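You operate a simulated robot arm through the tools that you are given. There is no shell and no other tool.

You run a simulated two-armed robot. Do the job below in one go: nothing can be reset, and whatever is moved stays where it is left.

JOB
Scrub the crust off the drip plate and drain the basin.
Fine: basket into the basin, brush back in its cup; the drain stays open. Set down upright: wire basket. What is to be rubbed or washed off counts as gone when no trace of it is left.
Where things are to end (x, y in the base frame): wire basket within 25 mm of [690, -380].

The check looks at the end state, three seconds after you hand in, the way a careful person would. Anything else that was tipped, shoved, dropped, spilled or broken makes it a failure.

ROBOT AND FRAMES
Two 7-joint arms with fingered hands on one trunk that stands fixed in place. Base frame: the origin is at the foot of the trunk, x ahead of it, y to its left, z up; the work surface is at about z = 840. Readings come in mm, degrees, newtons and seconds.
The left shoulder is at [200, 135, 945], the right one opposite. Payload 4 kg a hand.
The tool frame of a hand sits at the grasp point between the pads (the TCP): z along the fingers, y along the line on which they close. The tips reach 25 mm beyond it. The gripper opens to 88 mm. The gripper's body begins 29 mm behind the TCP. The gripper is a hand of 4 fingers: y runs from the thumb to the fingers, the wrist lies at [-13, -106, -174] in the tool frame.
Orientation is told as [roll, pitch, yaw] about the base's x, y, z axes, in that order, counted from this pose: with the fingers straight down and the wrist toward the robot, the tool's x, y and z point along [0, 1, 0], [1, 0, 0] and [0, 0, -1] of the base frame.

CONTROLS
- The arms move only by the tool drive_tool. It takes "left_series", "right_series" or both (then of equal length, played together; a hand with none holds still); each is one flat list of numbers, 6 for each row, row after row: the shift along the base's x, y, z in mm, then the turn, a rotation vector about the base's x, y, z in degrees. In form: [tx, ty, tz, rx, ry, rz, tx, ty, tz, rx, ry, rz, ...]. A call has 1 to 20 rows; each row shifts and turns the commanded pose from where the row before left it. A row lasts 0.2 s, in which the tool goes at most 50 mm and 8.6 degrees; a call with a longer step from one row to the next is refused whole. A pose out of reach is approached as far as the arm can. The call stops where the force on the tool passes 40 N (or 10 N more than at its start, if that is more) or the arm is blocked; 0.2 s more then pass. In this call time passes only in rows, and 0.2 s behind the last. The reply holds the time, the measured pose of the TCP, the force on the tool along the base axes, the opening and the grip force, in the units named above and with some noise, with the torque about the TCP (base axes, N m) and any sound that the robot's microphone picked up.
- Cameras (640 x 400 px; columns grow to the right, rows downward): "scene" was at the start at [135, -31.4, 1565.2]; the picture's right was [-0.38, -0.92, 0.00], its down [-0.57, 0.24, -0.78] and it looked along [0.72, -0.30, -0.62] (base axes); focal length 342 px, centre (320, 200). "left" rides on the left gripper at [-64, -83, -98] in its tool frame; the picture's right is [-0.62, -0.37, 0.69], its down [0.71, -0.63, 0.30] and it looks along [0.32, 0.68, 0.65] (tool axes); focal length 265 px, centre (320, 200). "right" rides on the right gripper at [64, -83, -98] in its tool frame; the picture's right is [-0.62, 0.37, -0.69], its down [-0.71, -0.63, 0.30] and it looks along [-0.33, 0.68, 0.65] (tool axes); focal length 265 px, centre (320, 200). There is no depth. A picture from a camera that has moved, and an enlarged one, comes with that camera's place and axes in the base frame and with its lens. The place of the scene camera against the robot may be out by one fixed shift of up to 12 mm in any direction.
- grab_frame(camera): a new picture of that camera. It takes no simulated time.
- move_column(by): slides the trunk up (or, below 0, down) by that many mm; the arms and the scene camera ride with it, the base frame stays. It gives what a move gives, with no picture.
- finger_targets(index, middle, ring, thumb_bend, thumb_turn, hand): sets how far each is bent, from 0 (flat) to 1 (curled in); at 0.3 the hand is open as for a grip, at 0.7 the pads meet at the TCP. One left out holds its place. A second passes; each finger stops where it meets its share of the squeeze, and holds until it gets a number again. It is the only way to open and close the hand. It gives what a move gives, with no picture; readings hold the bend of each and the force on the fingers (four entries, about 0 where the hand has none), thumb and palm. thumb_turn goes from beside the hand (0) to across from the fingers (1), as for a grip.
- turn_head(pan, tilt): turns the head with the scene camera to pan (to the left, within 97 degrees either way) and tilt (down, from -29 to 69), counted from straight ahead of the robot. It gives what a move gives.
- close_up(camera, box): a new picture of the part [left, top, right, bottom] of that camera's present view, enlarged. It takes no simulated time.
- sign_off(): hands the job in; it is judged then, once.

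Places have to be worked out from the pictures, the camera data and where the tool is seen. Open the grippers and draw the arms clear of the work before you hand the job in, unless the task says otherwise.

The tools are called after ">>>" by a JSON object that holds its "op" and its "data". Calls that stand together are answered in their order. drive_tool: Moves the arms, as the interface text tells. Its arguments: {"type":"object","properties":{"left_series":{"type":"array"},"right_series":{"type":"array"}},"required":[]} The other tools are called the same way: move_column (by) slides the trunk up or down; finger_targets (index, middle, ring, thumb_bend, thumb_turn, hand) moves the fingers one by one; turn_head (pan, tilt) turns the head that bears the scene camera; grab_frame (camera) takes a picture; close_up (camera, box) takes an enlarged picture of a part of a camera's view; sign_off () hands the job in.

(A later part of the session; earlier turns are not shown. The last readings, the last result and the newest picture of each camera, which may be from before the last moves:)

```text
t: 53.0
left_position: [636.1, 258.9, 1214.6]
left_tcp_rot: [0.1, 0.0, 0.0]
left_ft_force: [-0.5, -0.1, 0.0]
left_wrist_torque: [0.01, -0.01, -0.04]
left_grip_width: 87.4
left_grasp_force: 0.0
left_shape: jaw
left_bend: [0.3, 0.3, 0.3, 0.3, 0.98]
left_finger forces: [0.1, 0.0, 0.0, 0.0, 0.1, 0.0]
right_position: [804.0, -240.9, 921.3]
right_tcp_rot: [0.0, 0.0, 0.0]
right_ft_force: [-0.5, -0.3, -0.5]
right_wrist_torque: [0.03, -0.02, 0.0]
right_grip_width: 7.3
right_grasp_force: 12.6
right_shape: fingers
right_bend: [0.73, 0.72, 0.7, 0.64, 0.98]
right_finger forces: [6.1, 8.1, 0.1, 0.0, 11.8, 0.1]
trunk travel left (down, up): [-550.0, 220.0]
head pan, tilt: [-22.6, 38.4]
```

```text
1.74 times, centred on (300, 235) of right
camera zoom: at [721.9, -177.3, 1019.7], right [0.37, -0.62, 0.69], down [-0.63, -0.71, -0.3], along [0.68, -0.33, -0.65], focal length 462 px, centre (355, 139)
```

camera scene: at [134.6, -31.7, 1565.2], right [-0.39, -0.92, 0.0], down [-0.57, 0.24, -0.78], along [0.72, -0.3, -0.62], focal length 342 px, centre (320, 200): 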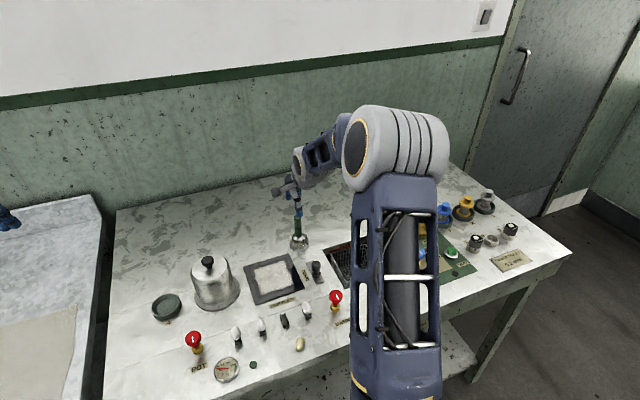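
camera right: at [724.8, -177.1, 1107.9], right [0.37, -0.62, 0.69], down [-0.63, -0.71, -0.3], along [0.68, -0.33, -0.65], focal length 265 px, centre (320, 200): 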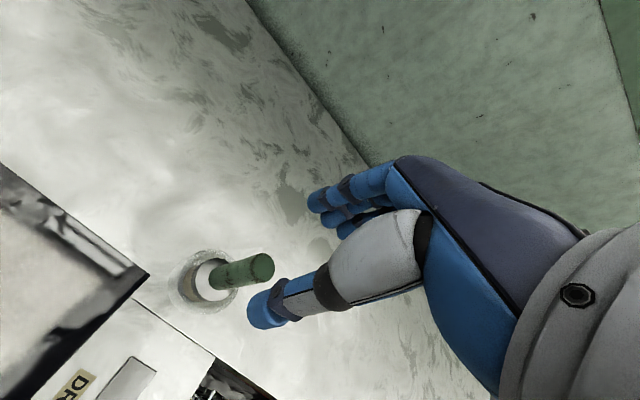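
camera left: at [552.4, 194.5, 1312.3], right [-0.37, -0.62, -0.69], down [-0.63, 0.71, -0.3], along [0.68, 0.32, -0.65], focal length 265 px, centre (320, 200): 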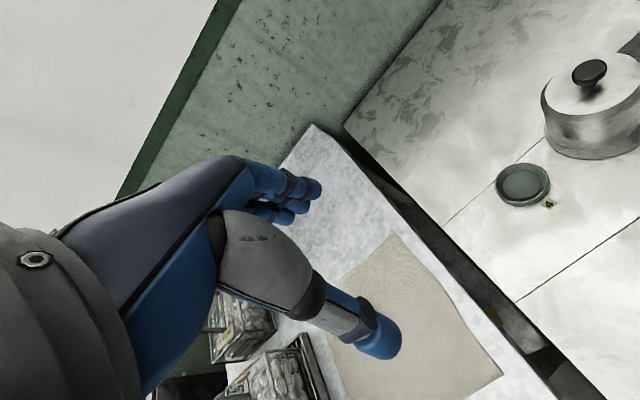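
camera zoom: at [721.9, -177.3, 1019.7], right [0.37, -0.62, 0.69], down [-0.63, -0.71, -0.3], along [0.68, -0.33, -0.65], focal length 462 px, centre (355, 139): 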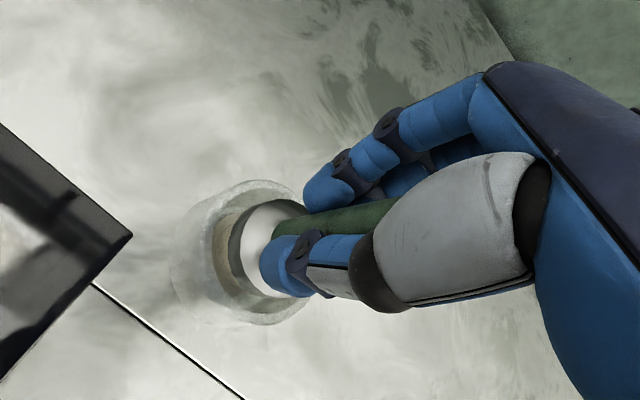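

The grip is firm at 12.6 N and balanced. I lift the brush straight out of the cup.

>>> {"op": "drive_tool", "data": {"right_series": [0, 0, 8, 0, 0, 0, 0, 0, 12, 0, 0, 0, 0, 0, 15, 0, 0, 0, 0, 0, 15, 0, 0, 0, 0, 0, 15, 0, 0, 0]}}

>>> {"op": "grab_frame", "data": {"camera": "right"}}

>>> {"op": "close_up", "data": {"camera": "scene", "box": [240, 150, 370, 280]}}

```text
t: 54.2
left_position: [636.2, 257.8, 1213.8]
left_tcp_rot: [0.0, -0.1, 0.0]
left_ft_force: [0.1, 0.2, 0.7]
left_wrist_torque: [-0.01, -0.03, -0.02]
left_grip_width: 87.8
left_grasp_force: 0.0
left_shape: jaw
left_bend: [0.3, 0.3, 0.3, 0.3, 0.98]
left_finger forces: [0.0, 0.0, 0.1, 0.0, 0.1, 0.1]
right_position: [804.5, -242.1, 987.0]
right_tcp_rot: [-0.1, 0.0, 0.0]
right_ft_force: [0.6, -0.3, -0.8]
right_wrist_torque: [-0.02, 0.01, 0.02]
right_grip_width: 6.9
right_grasp_force: 12.8
right_shape: fingers
right_bend: [0.73, 0.72, 0.7, 0.64, 0.98]
right_finger forces: [6.0, 8.0, 0.0, 0.0, 11.8, 0.0]
trunk travel left (down, up): [-550.0, 220.0]
head pan, tilt: [-22.6, 38.4]
```

```text
taken
camera right: at [722.2, -178.1, 1085.2], right [0.37, -0.62, 0.69], down [-0.63, -0.71, -0.3], along [0.68, -0.33, -0.65], focal length 265 px, centre (320, 200)
```

right: 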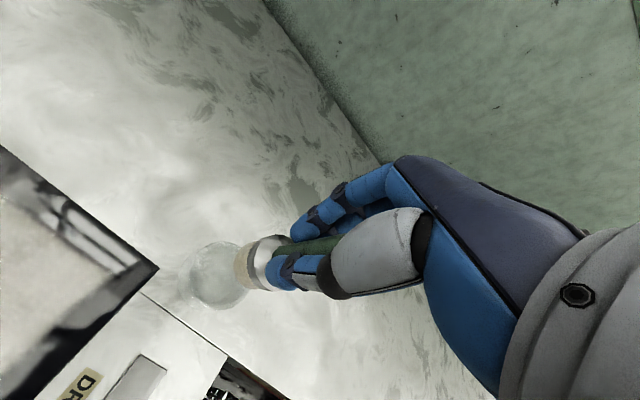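

```text
3.08 times, centred on (305, 215) of scene
camera zoom: at [135.1, -31.4, 1565.1], right [-0.38, -0.92, 0.0], down [-0.57, 0.24, -0.78], along [0.72, -0.3, -0.62], focal length 1053 px, centre (366, 154)
```

zoom: 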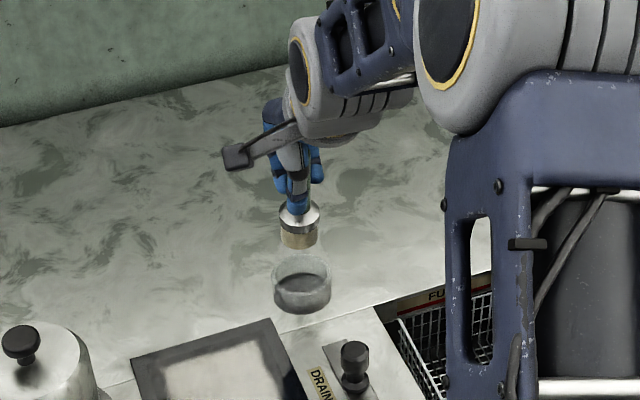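

The brush is out, upright, and the cup stayed in place. Bristle ends are about 70 mm below the TCP; the crust patch spans roughly x 672–757, y −190…−97. I move over the plate's near corner and lower toward it.

>>> {"op": "drive_tool", "data": {"right_series": [-30, 15, 3, 0, 0, 0, -30, 15, 0, 0, 0, 0, -30, 16, 0, 0, 0, 0, -31, 16, 0, 0, 0, 0, 0, 0, -20, 0, 0, 0, 0, 0, -20, 0, 0, 0, 0, 0, -15, 0, 0, 0]}}

>>> {"op": "grab_frame", "data": {"camera": "scene"}}

>>> {"op": "close_up", "data": {"camera": "right", "box": [60, 130, 380, 350]}}

```text
t: 55.8
left_position: [637.8, 259.5, 1214.4]
left_tcp_rot: [0.0, 0.1, 0.0]
left_ft_force: [-1.1, -0.1, 0.2]
left_wrist_torque: [-0.01, 0.02, -0.01]
left_grip_width: 87.5
left_grasp_force: 0.1
left_shape: jaw
left_bend: [0.3, 0.3, 0.3, 0.3, 0.98]
left_finger forces: [0.0, 0.0, 0.0, 0.1, 0.1, 0.1]
right_position: [683.6, -180.3, 932.9]
right_tcp_rot: [-0.1, -0.1, 0.1]
right_ft_force: [0.4, 0.5, -0.6]
right_wrist_torque: [0.0, -0.03, 0.03]
right_grip_width: 7.1
right_grasp_force: 12.5
right_shape: fingers
right_bend: [0.73, 0.72, 0.7, 0.64, 0.98]
right_finger forces: [5.9, 7.8, 0.0, 0.0, 11.6, 0.1]
trunk travel left (down, up): [-550.0, 220.0]
head pan, tilt: [-22.6, 38.4]
```

```text
taken
camera scene: at [134.9, -31.3, 1565.2], right [-0.38, -0.92, 0.0], down [-0.57, 0.24, -0.78], along [0.72, -0.3, -0.62], focal length 342 px, centre (320, 200)
```

scene: 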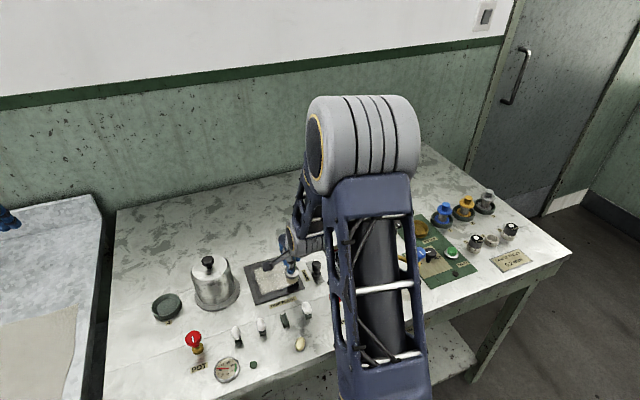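

```text
1.82 times, centred on (220, 240) of right
camera zoom: at [600.6, -115.3, 1032.5], right [0.37, -0.62, 0.69], down [-0.63, -0.71, -0.3], along [0.68, -0.33, -0.65], focal length 483 px, centre (502, 127)
```

zoom: 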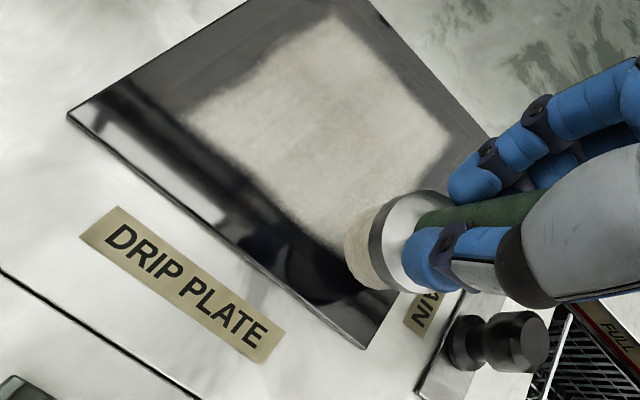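

The crust shows as a beige square, x≈679–763, y≈−191…−100, with the brush just above its near corner. I lower gently until the bristles touch.

>>> {"op": "drive_tool", "data": {"right_series": [0, 0, -6, 0, 0, 0, 0, 0, -4, 0, 0, 0, 0, 0, -3, 0, 0, 0, 0, 0, -3, 0, 0, 0]}}

```text
t: 56.8
left_position: [635.1, 259.7, 1214.0]
left_tcp_rot: [0.0, 0.0, 0.0]
left_ft_force: [-0.3, 0.3, 0.5]
left_wrist_torque: [0.02, -0.04, -0.02]
left_grip_width: 87.6
left_grasp_force: 0.1
left_shape: jaw
left_bend: [0.3, 0.3, 0.3, 0.3, 0.98]
left_finger forces: [0.1, 0.1, 0.0, 0.1, 0.0, 0.1]
right_position: [684.0, -180.5, 919.8]
right_tcp_rot: [-0.2, -0.3, 0.1]
right_ft_force: [1.5, 0.4, 4.8]
right_wrist_torque: [0.01, 0.01, -0.03]
right_grip_width: 6.9
right_grasp_force: 13.6
right_shape: fingers
right_bend: [0.74, 0.73, 0.7, 0.64, 0.98]
right_finger forces: [6.1, 9.4, 0.0, 0.0, 11.7, 0.0]
trunk travel left (down, up): [-550.0, 220.0]
head pan, tilt: [-22.6, 38.4]
```

Touching with 4.8 N. I make a first stroke along y and back, then look at its effect.

>>> {"op": "drive_tool", "data": {"right_series": [0, 10, -1, 0, 0, 0, 0, 10, 0, 0, 0, 0, 0, 10, 0, 0, 0, 0, 0, 10, 0, 0, 0, 0, 0, 10, 0, 0, 0, 0, 0, 10, 0, 0, 0, 0, 0, 10, 0, 0, 0, 0, 0, 8, 0, 0, 0, 0]}}

>>> {"op": "grab_frame", "data": {"camera": "right"}}

>>> {"op": "close_up", "data": {"camera": "scene", "box": [230, 230, 330, 320]}}

```text
t: 58.6
left_position: [637.1, 260.1, 1214.4]
left_tcp_rot: [0.0, 0.0, -0.1]
left_ft_force: [0.5, -0.6, 0.8]
left_wrist_torque: [0.0, 0.02, 0.0]
left_grip_width: 87.6
left_grasp_force: 0.1
left_shape: jaw
left_bend: [0.3, 0.3, 0.3, 0.3, 0.98]
left_finger forces: [0.1, 0.0, 0.0, 0.0, 0.1, 0.0]
right_position: [683.9, -102.0, 917.2]
right_tcp_rot: [-0.1, 0.0, 0.0]
right_ft_force: [0.0, 0.2, 0.5]
right_wrist_torque: [0.02, -0.03, 0.01]
right_grip_width: 0.0
right_grasp_force: 0.0
right_shape: fingers
right_bend: [0.74, 0.75, 0.7, 0.71, 0.99]
right_finger forces: [0.1, 0.1, 0.0, 0.0, 0.0, 0.0]
trunk travel left (down, up): [-550.0, 220.0]
head pan, tilt: [-22.6, 38.4]
```

```text
taken
camera right: at [601.1, -37.3, 1016.0], right [0.37, -0.62, 0.69], down [-0.63, -0.71, -0.3], along [0.68, -0.33, -0.65], focal length 265 px, centre (320, 200)
```

right: 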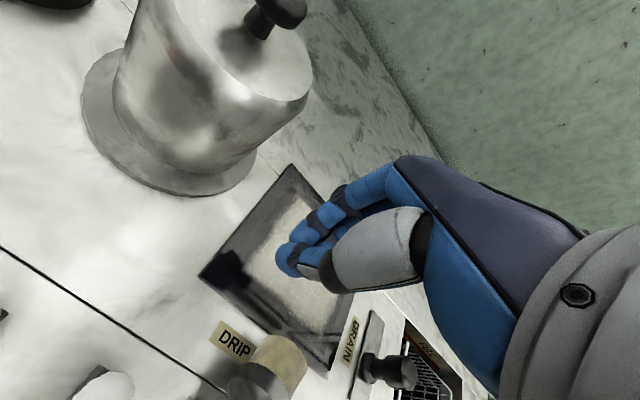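

```text
4.44 times, centred on (280, 275) of scene
camera zoom: at [135.0, -31.4, 1565.2], right [-0.38, -0.92, 0.0], down [-0.57, 0.24, -0.78], along [0.72, -0.3, -0.62], focal length 1521 px, centre (498, -133)
```

zoom: 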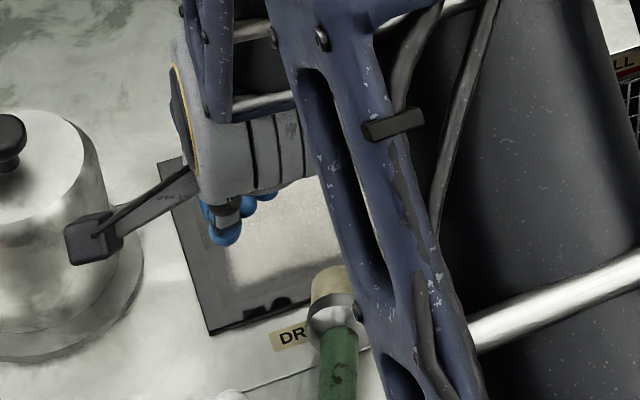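

The brush slipped out of the light grip and lies on the counter by the DRIP PLATE label. I raise the hand straight up and look at where everything lies.

>>> {"op": "drive_tool", "data": {"right_series": [0, 0, 20, 0, 0, 0, 0, 0, 40, 0, 0, 0, 10, -30, 40, 0, 0, 0, 10, -40, 20, 0, 0, 0, 10, -45, 0, 0, 0, 0, 10, -45, 0, 0, 0, 0, 10, -45, 0, 0, 0, 0, 0, -45, 0, 0, 0, 0]}}

>>> {"op": "grab_frame", "data": {"camera": "scene"}}

>>> {"op": "close_up", "data": {"camera": "scene", "box": [180, 240, 360, 380]}}

>>> {"op": "grab_frame", "data": {"camera": "right"}}

```text
refused: row 3 steps farther than a row can; nothing moved
```

```text
taken
camera scene: at [135.0, -31.4, 1565.2], right [-0.38, -0.92, 0.0], down [-0.57, 0.24, -0.78], along [0.72, -0.3, -0.62], focal length 342 px, centre (320, 200)
```

scene: 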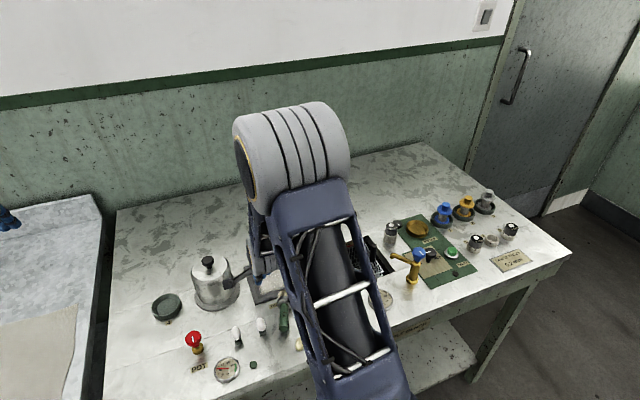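

```text
2.86 times, centred on (270, 310) of scene
camera zoom: at [135.0, -31.4, 1565.2], right [-0.38, -0.92, 0.0], down [-0.57, 0.24, -0.78], along [0.72, -0.3, -0.62], focal length 978 px, centre (463, -114)
```

zoom: 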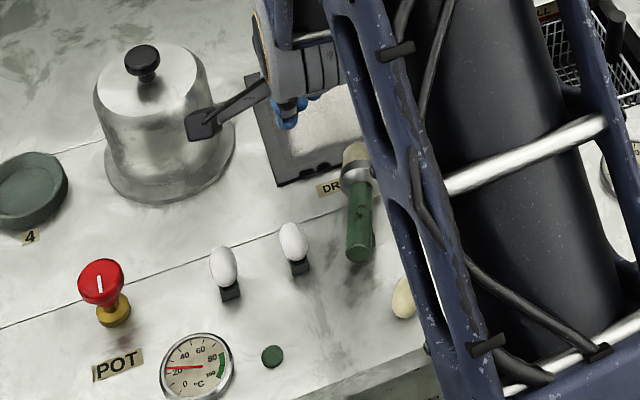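

```text
taken
camera right: at [601.1, -37.3, 1016.0], right [0.37, -0.62, 0.69], down [-0.63, -0.71, -0.3], along [0.68, -0.33, -0.65], focal length 265 px, centre (320, 200)
```

right: 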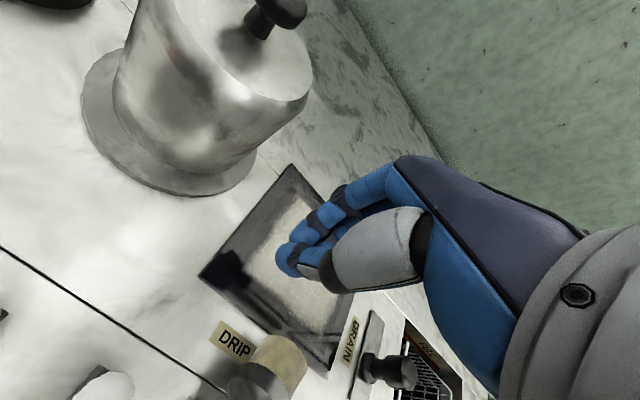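

A step was too long, so nothing moved. The brush lies with its head near the label and its handle over the empty egg holder. I raise the hand in shorter steps and swing right for a clear view.

>>> {"op": "drive_tool", "data": {"right_series": [0, 0, 20, 0, 0, 0, 0, 0, 40, 0, 0, 0, 5, -20, 40, 0, 0, 0, 5, -40, 20, 0, 0, 0, 5, -45, 5, 0, 0, 0, 5, -45, 5, 0, 0, 0, 5, -45, 5, 0, 0, 0, 0, -45, 0, 0, 0, 0]}}

>>> {"op": "grab_frame", "data": {"camera": "scene"}}

>>> {"op": "close_up", "data": {"camera": "scene", "box": [180, 240, 360, 380]}}

>>> {"op": "grab_frame", "data": {"camera": "right"}}

```text
t: 60.4
left_position: [636.2, 258.9, 1214.3]
left_tcp_rot: [0.0, 0.0, 0.0]
left_ft_force: [0.2, 1.3, -0.5]
left_wrist_torque: [-0.06, 0.02, 0.0]
left_grip_width: 87.4
left_grasp_force: 0.0
left_shape: jaw
left_bend: [0.3, 0.3, 0.3, 0.3, 0.98]
left_finger forces: [0.0, 0.0, 0.1, 0.1, 0.0, 0.0]
right_position: [710.5, -340.0, 1050.7]
right_tcp_rot: [-0.1, -0.1, 0.1]
right_ft_force: [-0.4, 0.5, 0.6]
right_wrist_torque: [0.01, 0.0, 0.0]
right_grip_width: 0.0
right_grasp_force: 0.1
right_shape: fingers
right_bend: [0.74, 0.75, 0.7, 0.71, 0.99]
right_finger forces: [0.1, 0.0, 0.0, 0.0, 0.0, 0.1]
trunk travel left (down, up): [-550.0, 220.0]
head pan, tilt: [-22.6, 38.4]
```

```text
taken
camera scene: at [135.0, -30.9, 1565.2], right [-0.38, -0.92, 0.0], down [-0.57, 0.24, -0.78], along [0.72, -0.3, -0.62], focal length 342 px, centre (320, 200)
```

scene: 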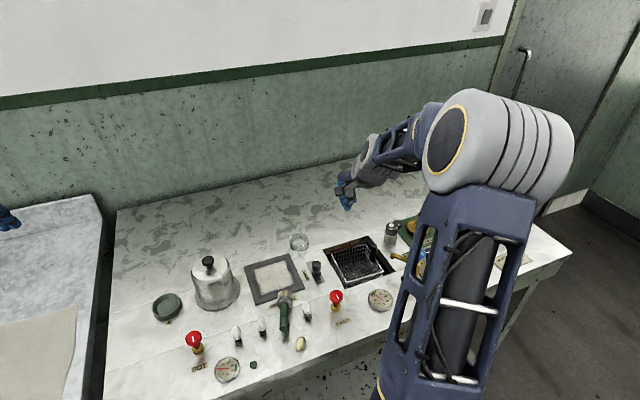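

```text
2.86 times, centred on (270, 310) of scene
camera zoom: at [135.0, -30.9, 1565.2], right [-0.38, -0.92, 0.0], down [-0.57, 0.24, -0.78], along [0.72, -0.3, -0.62], focal length 978 px, centre (463, -114)
```

zoom: 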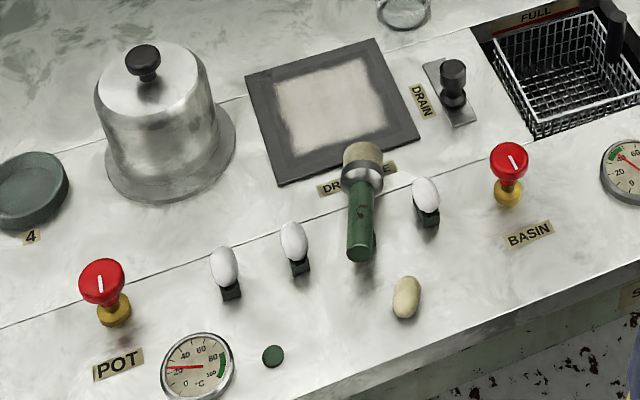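

```text
taken
camera right: at [626.6, -276.5, 1149.6], right [0.37, -0.62, 0.69], down [-0.63, -0.72, -0.3], along [0.68, -0.32, -0.65], focal length 265 px, centre (320, 200)
```

right: 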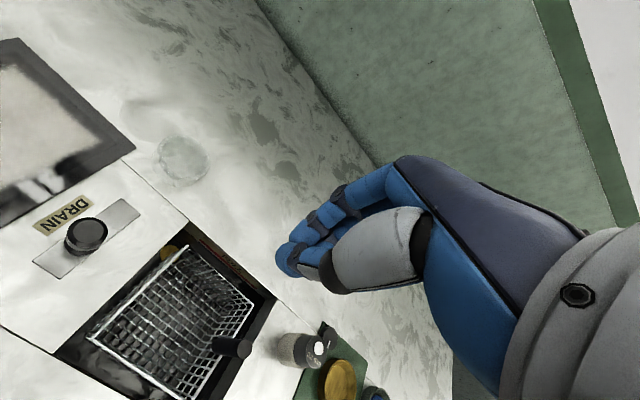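

The three white eggs still stand; the brush lies from about (653,-151) (bristles) to (557,-117) (handle end), resting on the empty holder. I bring the left hand's camera over for a second view of brush, egg and holder.

>>> {"op": "drive_tool", "data": {"left_series": [-7, -21, -19, 0, 0, -8.2, -7, -21, -19, 0, 0, -8.2, -7, -21, -19, 0, 0, -8.2, -7, -21, -19, 0, 0, -8.2, -7, -21, -19, 0, 0, -8.2, -7, -21, -19, 0, 0, -8.2, -7, -21, -19, 0, 0, -8.2, -7, -21, -19, 0, 0, -8.2, -7, -21, -19, 0, 0, -8.2, -7, -21, -19, 0, 0, -8.2, -7, -21, -19, 0, 0, -8.2]}}

>>> {"op": "grab_frame", "data": {"camera": "left"}}

>>> {"op": "grab_frame", "data": {"camera": "scene"}}

```text
t: 62.8
left_position: [561.3, 26.3, 1004.3]
left_tcp_rot: [0.1, 0.0, -90.4]
left_ft_force: [0.0, -0.2, 0.5]
left_wrist_torque: [0.02, -0.01, 0.01]
left_grip_width: 87.6
left_grasp_force: 0.0
left_shape: jaw
left_bend: [0.3, 0.3, 0.3, 0.3, 0.98]
left_finger forces: [0.1, 0.1, 0.0, 0.0, 0.0, 0.0]
right_position: [709.0, -340.7, 1051.5]
right_tcp_rot: [-0.1, 0.0, 0.1]
right_ft_force: [-0.9, 0.5, -1.0]
right_wrist_torque: [0.03, -0.01, 0.0]
right_grip_width: 0.1
right_grasp_force: 0.1
right_shape: fingers
right_bend: [0.74, 0.75, 0.7, 0.71, 0.99]
right_finger forces: [0.1, 0.1, 0.1, 0.0, 0.0, 0.0]
trunk travel left (down, up): [-550.0, 220.0]
head pan, tilt: [-22.6, 38.4]
```

```text
taken
camera left: at [496.9, 111.5, 1102.1], right [-0.62, 0.37, -0.69], down [0.72, 0.63, -0.3], along [0.32, -0.69, -0.65], focal length 265 px, centre (320, 200)
```

left: 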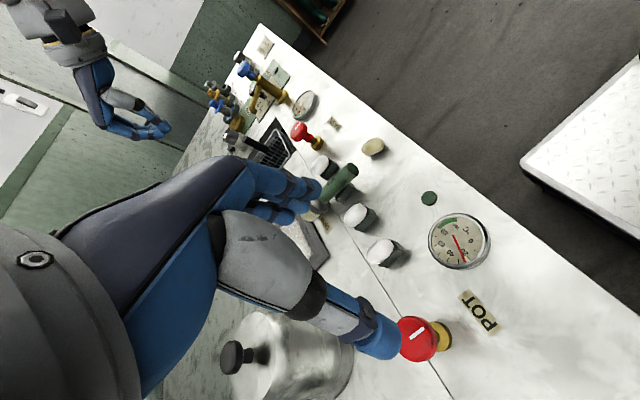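

```text
taken
camera scene: at [134.8, -31.3, 1565.2], right [-0.38, -0.92, 0.0], down [-0.57, 0.24, -0.78], along [0.72, -0.3, -0.62], focal length 342 px, centre (320, 200)
```

scene: 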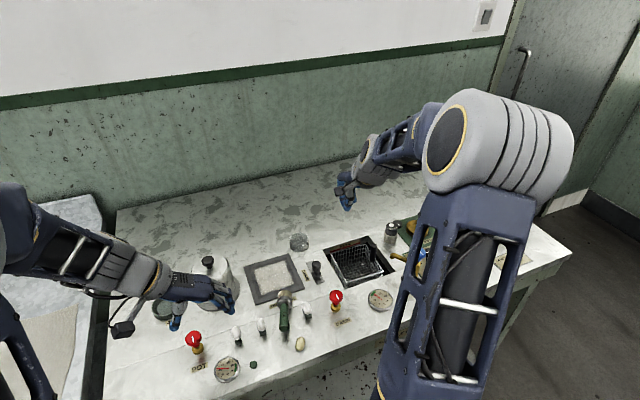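

Both views are useful. I zoom on the brush and egg in each.

>>> {"op": "close_up", "data": {"camera": "left", "box": [270, 110, 420, 230]}}

>>> {"op": "close_up", "data": {"camera": "scene", "box": [260, 270, 330, 360]}}

>>> {"op": "close_up", "data": {"camera": "scene", "box": [235, 245, 315, 315]}}

```text
3.33 times, centred on (345, 170) of left
camera zoom: at [496.9, 111.5, 1102.1], right [-0.62, 0.37, -0.69], down [0.72, 0.63, -0.3], along [0.32, -0.69, -0.65], focal length 885 px, centre (237, 300)
```

zoom: 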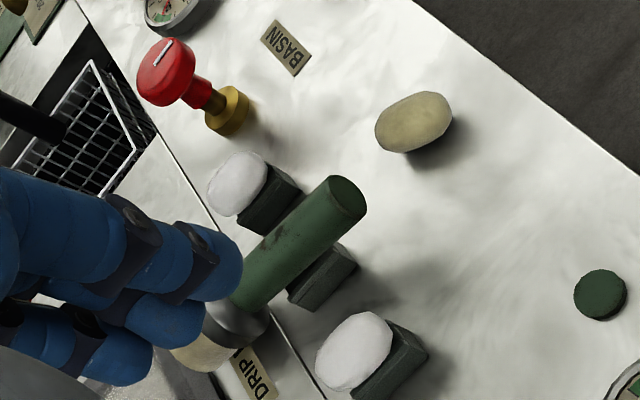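

```text
4.44 times, centred on (295, 315) of scene
camera zoom: at [134.8, -31.3, 1565.2], right [-0.38, -0.92, 0.0], down [-0.57, 0.24, -0.78], along [0.72, -0.3, -0.62], focal length 1521 px, centre (431, -311)
```

zoom: 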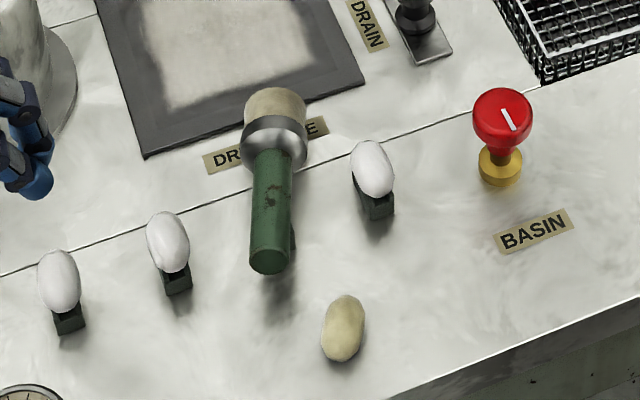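

```text
5.71 times, centred on (275, 280) of scene
camera zoom: at [134.8, -31.3, 1565.2], right [-0.38, -0.92, 0.0], down [-0.57, 0.24, -0.78], along [0.72, -0.3, -0.62], focal length 1956 px, centre (577, -257)
```

zoom: 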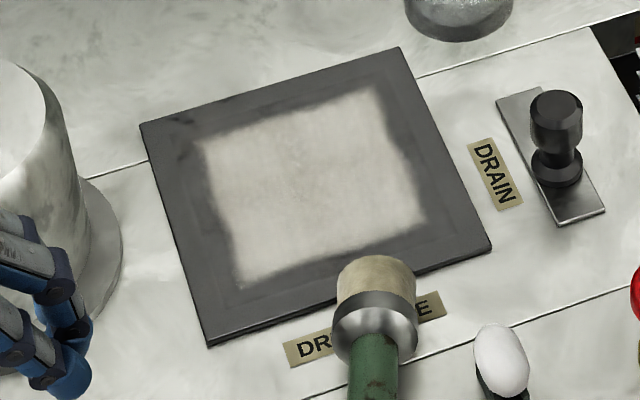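

Triangulated: brush handle runs from the ferrule junction (613,-138,862) to its end (549,-116,876); yellow egg at (514,-143). I'll pinch the handle near its end and tip the brush up around its head. First I bring the right hand over it, turned so it closes across the handle, and back the left hand off.

>>> {"op": "finger_targets", "data": {"hand": "right", "index": 0.5, "middle": 0.5, "ring": 0.5, "thumb_bend": 0.5, "thumb_turn": 0.98}}

>>> {"op": "drive_tool", "data": {"right_series": [-16, 24, -8, 0, 0, 7.9, -16, 24, -8, 0, 0, 7.9, -16, 24, -8, 0, 0, 7.9, -16, 24, -8, 0, 0, 7.9, -16, 24, -8, 0, 0, 7.9, -16, 24, -8, 0, 0, 7.9, -17, 25, -8, 0, 0, 7.9, -17, 25, -8, 0, 0, 7.9, -17, 25, -8, 0, 0, 7.9], "left_series": [0, 10, 5, 0, 0, 0, 0, 10, 5, 0, 0, 0, 0, 10, 5, 0, 0, 0, 0, 10, 5, 0, 0, 0, 0, 10, 5, 0, 0, 0, 0, 10, 5, 0, 0, 0, 0, 10, 5, 0, 0, 0, 0, 10, 5, 0, 0, 0, 0, 10, 5, 0, 0, 0]}}

>>> {"op": "grab_frame", "data": {"camera": "scene"}}

>>> {"op": "grab_frame", "data": {"camera": "right"}}

>>> {"op": "grab_frame", "data": {"camera": "left"}}

```text
t: 63.8
left_position: [561.6, 28.3, 1004.0]
left_tcp_rot: [0.0, 0.0, -90.1]
left_ft_force: [-0.4, -0.2, 0.2]
left_wrist_torque: [-0.01, -0.05, 0.0]
left_grip_width: 87.5
left_grasp_force: 0.0
left_shape: jaw
left_bend: [0.3, 0.3, 0.3, 0.3, 0.98]
left_finger forces: [0.0, 0.1, 0.0, 0.0, 0.0, 0.1]
right_position: [709.2, -339.4, 1050.2]
right_tcp_rot: [-0.1, 0.1, -0.1]
right_ft_force: [0.1, 0.6, 0.1]
right_wrist_torque: [0.0, 0.01, 0.0]
right_grip_width: 41.1
right_grasp_force: 0.0
right_shape: fingers
right_bend: [0.5, 0.5, 0.5, 0.5, 0.98]
right_finger forces: [0.0, 0.0, 0.0, 0.0, 0.0, 0.0]
trunk travel left (down, up): [-550.0, 220.0]
head pan, tilt: [-22.6, 38.4]
```

```text
t: 65.8
left_position: [560.8, 118.2, 1050.4]
left_tcp_rot: [0.1, 0.0, -90.3]
left_ft_force: [0.4, -0.2, -0.5]
left_wrist_torque: [0.02, -0.03, -0.04]
left_grip_width: 87.5
left_grasp_force: 0.0
left_shape: jaw
left_bend: [0.3, 0.3, 0.3, 0.3, 0.98]
left_finger forces: [0.0, 0.0, 0.0, 0.1, 0.0, 0.0]
right_position: [562.9, -121.7, 979.6]
right_tcp_rot: [-0.1, -0.2, 71.2]
right_ft_force: [-0.2, 0.2, 0.0]
right_wrist_torque: [0.0, 0.01, -0.03]
right_grip_width: 41.2
right_grasp_force: 0.0
right_shape: fingers
right_bend: [0.5, 0.5, 0.5, 0.5, 0.98]
right_finger forces: [0.0, 0.1, 0.1, 0.0, 0.1, 0.0]
trunk travel left (down, up): [-550.0, 220.0]
head pan, tilt: [-22.6, 38.4]
```

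```text
taken
camera scene: at [134.9, -31.5, 1565.2], right [-0.39, -0.92, 0.0], down [-0.57, 0.24, -0.78], along [0.72, -0.3, -0.62], focal length 342 px, centre (320, 200)
```

scene: 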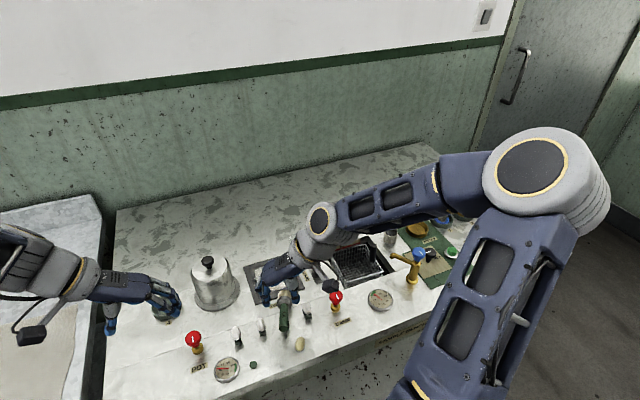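

```text
taken
camera right: at [475.2, -180.6, 1078.2], right [0.7, 0.15, 0.69], down [0.47, -0.83, -0.3], along [0.53, 0.54, -0.65], focal length 265 px, centre (320, 200)
```

right: 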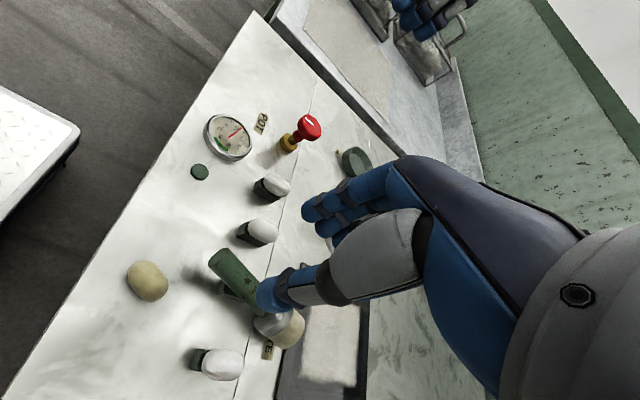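

```text
taken
camera left: at [496.0, 200.4, 1148.7], right [-0.62, 0.37, -0.69], down [0.72, 0.63, -0.3], along [0.32, -0.69, -0.65], focal length 265 px, centre (320, 200)
```

left: 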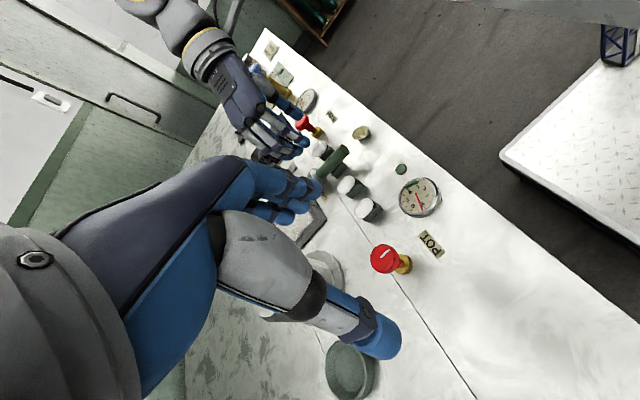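

The pose is reached and the hand camera confirms the handle end at about (553,-119). I narrow the opening a little to keep clear of the neighbouring eggs and lower to the handle.

>>> {"op": "finger_targets", "data": {"hand": "right", "index": 0.53, "middle": 0.53, "ring": 0.53, "thumb_bend": 0.53}}

>>> {"op": "drive_tool", "data": {"right_series": [0, -0.5, -25, 0, 0, 0, 0, -0.5, -25, 0, 0, 0, 0, 0, -18, 0, 0, 0]}}

>>> {"op": "close_up", "data": {"camera": "right", "box": [100, 170, 400, 380]}}

>>> {"op": "close_up", "data": {"camera": "scene", "box": [235, 255, 325, 355]}}

```text
t: 66.8
left_position: [560.5, 117.0, 1049.6]
left_tcp_rot: [0.0, 0.0, -90.2]
left_ft_force: [0.4, 0.2, -1.0]
left_wrist_torque: [0.02, 0.02, 0.04]
left_grip_width: 87.5
left_grasp_force: 0.1
left_shape: jaw
left_bend: [0.3, 0.3, 0.3, 0.3, 0.98]
left_finger forces: [0.0, 0.1, 0.0, 0.0, 0.1, 0.1]
right_position: [561.9, -123.2, 980.1]
right_tcp_rot: [-0.1, 0.0, 71.1]
right_ft_force: [-0.5, 0.1, -1.0]
right_wrist_torque: [-0.03, 0.02, 0.02]
right_grip_width: 35.7
right_grasp_force: 0.1
right_shape: fingers
right_bend: [0.53, 0.53, 0.53, 0.53, 0.98]
right_finger forces: [0.0, 0.1, 0.0, 0.0, 0.1, 0.1]
trunk travel left (down, up): [-550.0, 220.0]
head pan, tilt: [-22.6, 38.4]
```

```text
t: 67.6
left_position: [560.9, 116.5, 1050.1]
left_tcp_rot: [-0.1, 0.0, -90.3]
left_ft_force: [0.2, -0.8, 0.4]
left_wrist_torque: [-0.02, -0.01, -0.02]
left_grip_width: 87.7
left_grasp_force: 0.0
left_shape: jaw
left_bend: [0.3, 0.3, 0.3, 0.3, 0.98]
left_finger forces: [0.0, 0.0, 0.0, 0.0, 0.0, 0.0]
right_position: [561.4, -123.9, 911.5]
right_tcp_rot: [0.0, -0.1, 71.1]
right_ft_force: [-0.6, 0.3, -0.2]
right_wrist_torque: [0.0, 0.03, 0.0]
right_grip_width: 35.7
right_grasp_force: 0.0
right_shape: fingers
right_bend: [0.53, 0.53, 0.53, 0.53, 0.98]
right_finger forces: [0.0, 0.0, 0.0, 0.0, 0.1, 0.0]
trunk travel left (down, up): [-550.0, 220.0]
head pan, tilt: [-22.6, 38.4]
```

```text
1.90 times, centred on (250, 275) of right
camera zoom: at [474.7, -182.0, 1010.1], right [0.7, 0.15, 0.69], down [0.47, -0.83, -0.3], along [0.53, 0.54, -0.65], focal length 506 px, centre (453, 57)
```

zoom: 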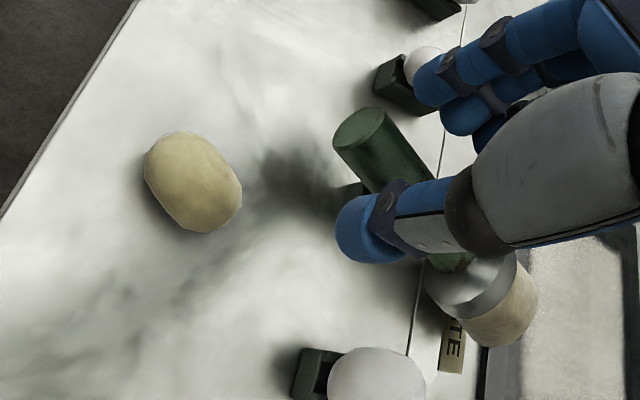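

```text
4.00 times, centred on (280, 305) of scene
camera zoom: at [134.9, -31.3, 1565.2], right [-0.38, -0.92, 0.0], down [-0.57, 0.24, -0.78], along [0.72, -0.3, -0.62], focal length 1369 px, centre (480, -220)
```

zoom: 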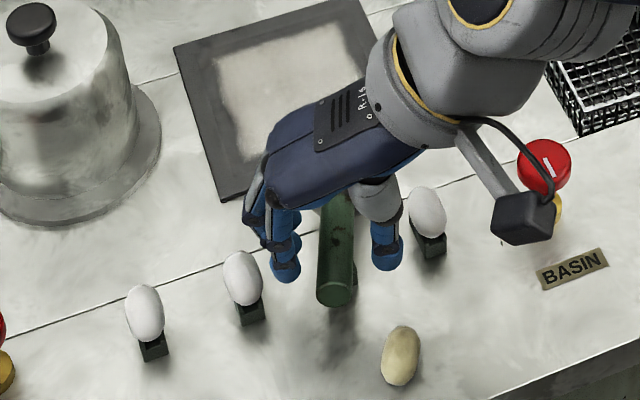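

The hand straddles the handle cleanly. I lower the last 27 mm.

>>> {"op": "drive_tool", "data": {"right_series": [0, 0, -14, 0, 0, 0, 0, 0, -13, 0, 0, 0]}}

>>> {"op": "finger_targets", "data": {"hand": "right", "index": 0.6, "middle": 0.6, "ring": 0.53, "thumb_bend": 0.6}}

>>> {"op": "close_up", "data": {"camera": "scene", "box": [235, 255, 325, 355]}}

>>> {"op": "close_up", "data": {"camera": "right", "box": [100, 170, 400, 380]}}

```text
t: 68.2
left_position: [560.8, 117.4, 1050.8]
left_tcp_rot: [0.0, 0.0, -90.2]
left_ft_force: [0.4, 0.3, 0.2]
left_wrist_torque: [-0.03, -0.02, -0.01]
left_grip_width: 87.4
left_grasp_force: 0.1
left_shape: jaw
left_bend: [0.3, 0.3, 0.3, 0.3, 0.98]
left_finger forces: [0.1, 0.0, 0.0, 0.0, 0.0, 0.0]
right_position: [562.5, -123.8, 885.2]
right_tcp_rot: [-0.1, 0.0, 71.0]
right_ft_force: [0.3, -0.1, 0.6]
right_wrist_torque: [0.0, 0.01, -0.02]
right_grip_width: 35.6
right_grasp_force: 0.1
right_shape: fingers
right_bend: [0.53, 0.53, 0.53, 0.53, 0.98]
right_finger forces: [0.1, 0.0, 0.1, 0.0, 0.0, 0.1]
trunk travel left (down, up): [-550.0, 220.0]
head pan, tilt: [-22.6, 38.4]
```

```text
t: 69.2
left_position: [559.4, 117.5, 1050.1]
left_tcp_rot: [-0.1, 0.1, -90.2]
left_ft_force: [0.7, 0.4, -0.2]
left_wrist_torque: [0.0, -0.01, 0.04]
left_grip_width: 87.7
left_grasp_force: 0.0
left_shape: jaw
left_bend: [0.3, 0.3, 0.3, 0.3, 0.98]
left_finger forces: [0.0, 0.1, 0.0, 0.1, 0.1, 0.0]
right_position: [561.8, -123.9, 885.2]
right_tcp_rot: [-0.1, -0.1, 71.1]
right_ft_force: [-0.4, 0.5, -0.1]
right_wrist_torque: [0.01, 0.01, 0.0]
right_grip_width: 20.1
right_grasp_force: 0.0
right_shape: fingers
right_bend: [0.6, 0.6, 0.53, 0.6, 0.99]
right_finger forces: [0.0, 0.0, 0.0, 0.0, 0.0, 0.1]
trunk travel left (down, up): [-550.0, 220.0]
head pan, tilt: [-22.6, 38.4]
```

```text
4.00 times, centred on (280, 305) of scene
camera zoom: at [135.0, -31.4, 1565.2], right [-0.38, -0.92, 0.0], down [-0.57, 0.24, -0.78], along [0.72, -0.3, -0.62], focal length 1369 px, centre (480, -220)
```

zoom: 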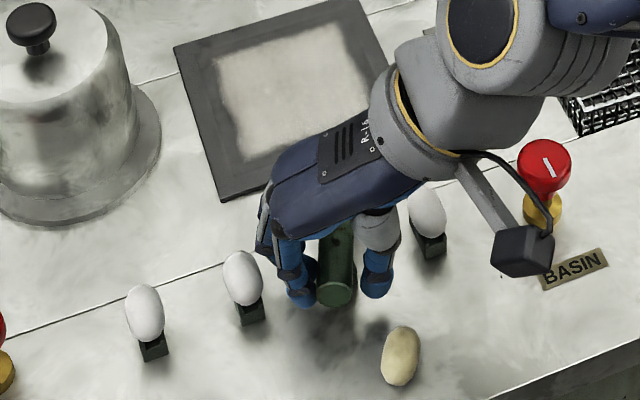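

```text
1.90 times, centred on (250, 275) of right
camera zoom: at [474.6, -182.1, 983.9], right [0.7, 0.15, 0.69], down [0.47, -0.83, -0.3], along [0.53, 0.54, -0.65], focal length 506 px, centre (453, 57)
```

zoom: 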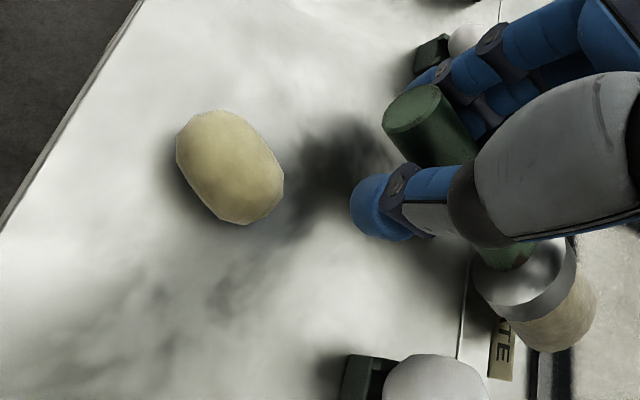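

The fingers bracket the handle about 15–20 mm from its end. I close to a light pinch.

>>> {"op": "finger_targets", "data": {"hand": "right", "index": 0.68, "middle": 0.68, "ring": 0.53, "thumb_bend": 0.68}}

>>> {"op": "close_up", "data": {"camera": "right", "box": [100, 170, 400, 380]}}

```text
t: 70.2
left_position: [561.0, 117.7, 1052.4]
left_tcp_rot: [-0.1, 0.0, -90.3]
left_ft_force: [-0.7, -0.5, 0.7]
left_wrist_torque: [0.0, 0.01, 0.0]
left_grip_width: 87.6
left_grasp_force: 0.1
left_shape: jaw
left_bend: [0.3, 0.3, 0.3, 0.3, 0.98]
left_finger forces: [0.0, 0.1, 0.0, 0.1, 0.0, 0.0]
right_position: [562.1, -123.3, 884.4]
right_tcp_rot: [-0.2, 0.0, 71.1]
right_ft_force: [0.6, -0.2, -0.1]
right_wrist_torque: [0.02, -0.03, 0.03]
right_grip_width: 8.6
right_grasp_force: 2.7
right_shape: fingers
right_bend: [0.66, 0.66, 0.53, 0.64, 1.0]
right_finger forces: [1.3, 1.6, 0.0, 0.0, 2.8, 0.0]
trunk travel left (down, up): [-550.0, 220.0]
head pan, tilt: [-22.6, 38.4]
```

```text
1.90 times, centred on (250, 275) of right
camera zoom: at [474.6, -182.1, 983.9], right [0.7, 0.15, 0.69], down [0.47, -0.83, -0.3], along [0.53, 0.54, -0.65], focal length 506 px, centre (453, 57)
```

zoom: 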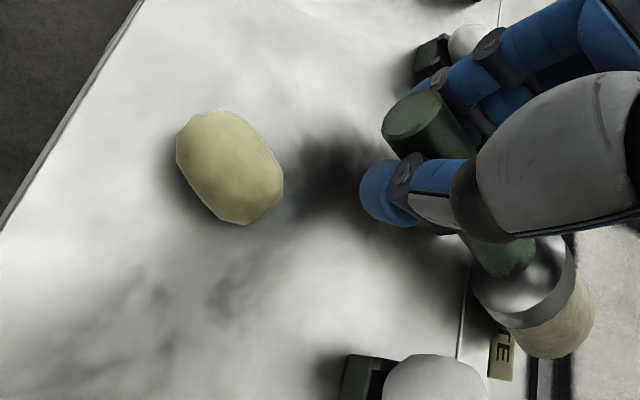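

Light pinch, balanced. I raise it slightly to about 6 N before tipping the brush up.

>>> {"op": "finger_targets", "data": {"hand": "right", "index": 0.71, "middle": 0.71, "thumb_bend": 0.71}}

>>> {"op": "drive_tool", "data": {"right_series": [2.7, -0.9, 5.6, 0, 0, 0, 2.8, -1, 5.6, 0, 0, 0, 4.2, -1.4, 6, 0, 0, 0, 4.2, -1.4, 6, 0, 0, 0]}}

>>> {"op": "close_up", "data": {"camera": "scene", "box": [235, 255, 325, 355]}}

>>> {"op": "close_up", "data": {"camera": "right", "box": [100, 170, 400, 380]}}

>>> {"op": "close_up", "data": {"camera": "left", "box": [200, 60, 440, 240]}}

```text
t: 71.2
left_position: [559.7, 116.5, 1051.3]
left_tcp_rot: [0.0, 0.0, -90.2]
left_ft_force: [-0.9, -0.4, 0.1]
left_wrist_torque: [0.02, 0.0, 0.01]
left_grip_width: 87.7
left_grasp_force: 0.0
left_shape: jaw
left_bend: [0.3, 0.3, 0.3, 0.3, 0.98]
left_finger forces: [0.1, 0.1, 0.0, 0.1, 0.0, 0.1]
right_position: [562.0, -123.7, 884.8]
right_tcp_rot: [-0.1, 0.1, 71.1]
right_ft_force: [-0.5, -0.4, 0.2]
right_wrist_torque: [0.04, 0.01, 0.01]
right_grip_width: 6.2
right_grasp_force: 5.3
right_shape: fingers
right_bend: [0.67, 0.67, 0.53, 0.65, 1.0]
right_finger forces: [2.9, 2.8, 0.0, 0.1, 5.5, 0.0]
trunk travel left (down, up): [-550.0, 220.0]
head pan, tilt: [-22.6, 38.4]
```

```text
t: 72.2
left_position: [560.3, 117.3, 1051.5]
left_tcp_rot: [-0.1, 0.1, -90.2]
left_ft_force: [0.0, 0.0, 0.0]
left_wrist_torque: [0.03, 0.0, -0.01]
left_grip_width: 87.5
left_grasp_force: 0.0
left_shape: jaw
left_bend: [0.3, 0.3, 0.3, 0.3, 0.98]
left_finger forces: [0.1, 0.0, 0.0, 0.1, 0.0, 0.1]
right_position: [574.0, -128.0, 908.0]
right_tcp_rot: [-0.1, 0.1, 71.0]
right_ft_force: [-0.1, 0.5, -0.4]
right_wrist_torque: [0.0, 0.02, 0.02]
right_grip_width: 4.2
right_grasp_force: 4.7
right_shape: fingers
right_bend: [0.71, 0.67, 0.53, 0.67, 1.0]
right_finger forces: [2.0, 2.8, 0.1, 0.1, 4.3, 0.0]
trunk travel left (down, up): [-550.0, 220.0]
head pan, tilt: [-22.6, 38.4]
```

```text
4.00 times, centred on (280, 305) of scene
camera zoom: at [135.0, -31.4, 1565.1], right [-0.38, -0.92, 0.0], down [-0.57, 0.24, -0.78], along [0.72, -0.3, -0.62], focal length 1369 px, centre (480, -220)
```

zoom: 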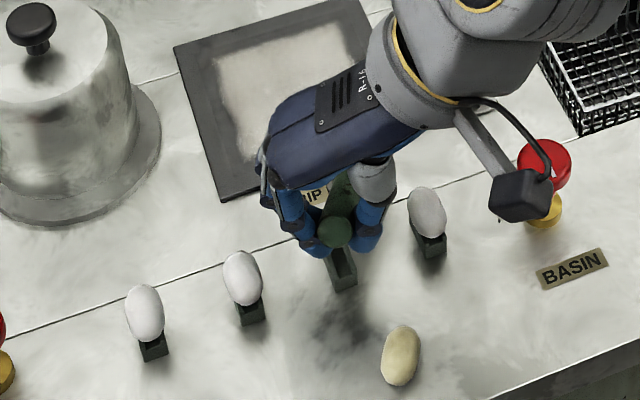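

```text
1.90 times, centred on (250, 275) of right
camera zoom: at [487.6, -186.4, 1007.4], right [0.7, 0.15, 0.69], down [0.47, -0.83, -0.3], along [0.53, 0.54, -0.65], focal length 506 px, centre (453, 57)
```

zoom: 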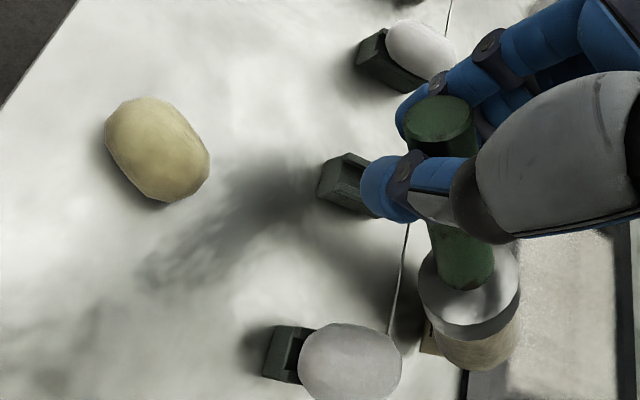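

```text
2.22 times, centred on (320, 150) of left
camera zoom: at [496.0, 200.5, 1148.7], right [-0.62, 0.37, -0.69], down [0.72, 0.63, -0.3], along [0.32, -0.69, -0.65], focal length 590 px, centre (320, 311)
```

zoom: 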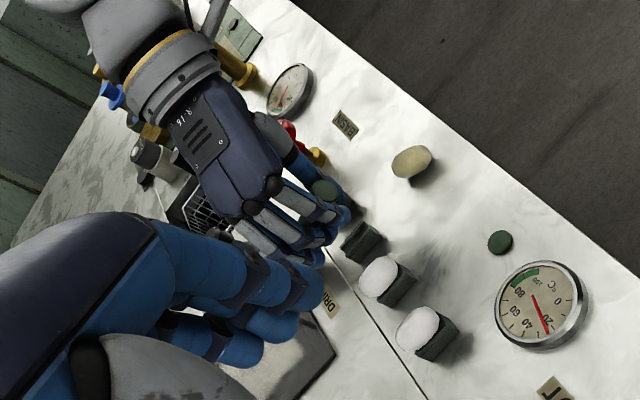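

The pivot works: the brush is tipping up with its head on the counter. I continue along the arc.

>>> {"op": "drive_tool", "data": {"right_series": [5.1, -1.7, 5.1, 0, 0, 0, 5.1, -1.8, 5.1, 0, 0, 0, 5.8, -2, 4.2, 0, 0, 0, 5.8, -2, 4.2, 0, 0, 0, 6.5, -2.2, 3, 0, 0, 0, 6.5, -2.2, 3, 0, 0, 0]}}

>>> {"op": "close_up", "data": {"camera": "scene", "box": [235, 245, 325, 345]}}

>>> {"op": "close_up", "data": {"camera": "right", "box": [100, 170, 400, 380]}}

```text
t: 73.6
left_position: [561.2, 117.4, 1051.1]
left_tcp_rot: [0.0, 0.1, -90.2]
left_ft_force: [-0.5, 0.0, 0.3]
left_wrist_torque: [-0.01, 0.02, -0.01]
left_grip_width: 87.5
left_grasp_force: 0.2
left_shape: jaw
left_bend: [0.3, 0.3, 0.3, 0.3, 0.98]
left_finger forces: [0.0, 0.1, 0.1, 0.0, 0.0, 0.0]
right_position: [610.6, -140.4, 932.9]
right_tcp_rot: [-0.1, 0.0, 71.0]
right_ft_force: [-0.8, -0.2, -0.4]
right_wrist_torque: [-0.02, -0.03, -0.01]
right_grip_width: 0.0
right_grasp_force: 0.0
right_shape: fingers
right_bend: [0.71, 0.71, 0.53, 0.7, 1.0]
right_finger forces: [0.1, 0.0, 0.0, 0.0, 0.0, 0.1]
trunk travel left (down, up): [-550.0, 220.0]
head pan, tilt: [-22.6, 38.4]
```

```text
4.00 times, centred on (280, 295) of scene
camera zoom: at [135.0, -31.4, 1565.2], right [-0.38, -0.92, 0.0], down [-0.57, 0.24, -0.78], along [0.72, -0.3, -0.62], focal length 1369 px, centre (480, -180)
```

zoom: 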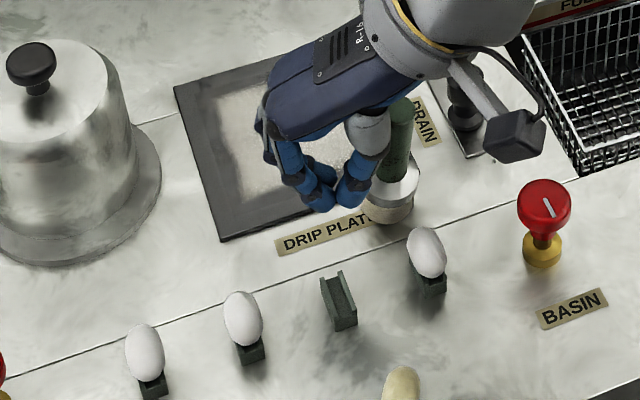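

```text
1.90 times, centred on (250, 275) of right
camera zoom: at [522.9, -198.5, 1032.1], right [0.7, 0.15, 0.69], down [0.47, -0.83, -0.3], along [0.53, 0.54, -0.65], focal length 506 px, centre (453, 57)
```

zoom: 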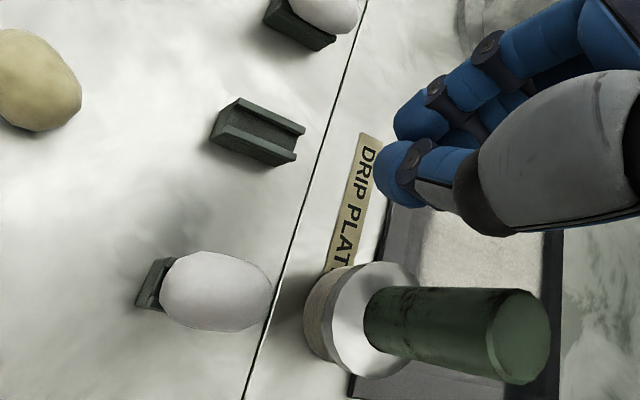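

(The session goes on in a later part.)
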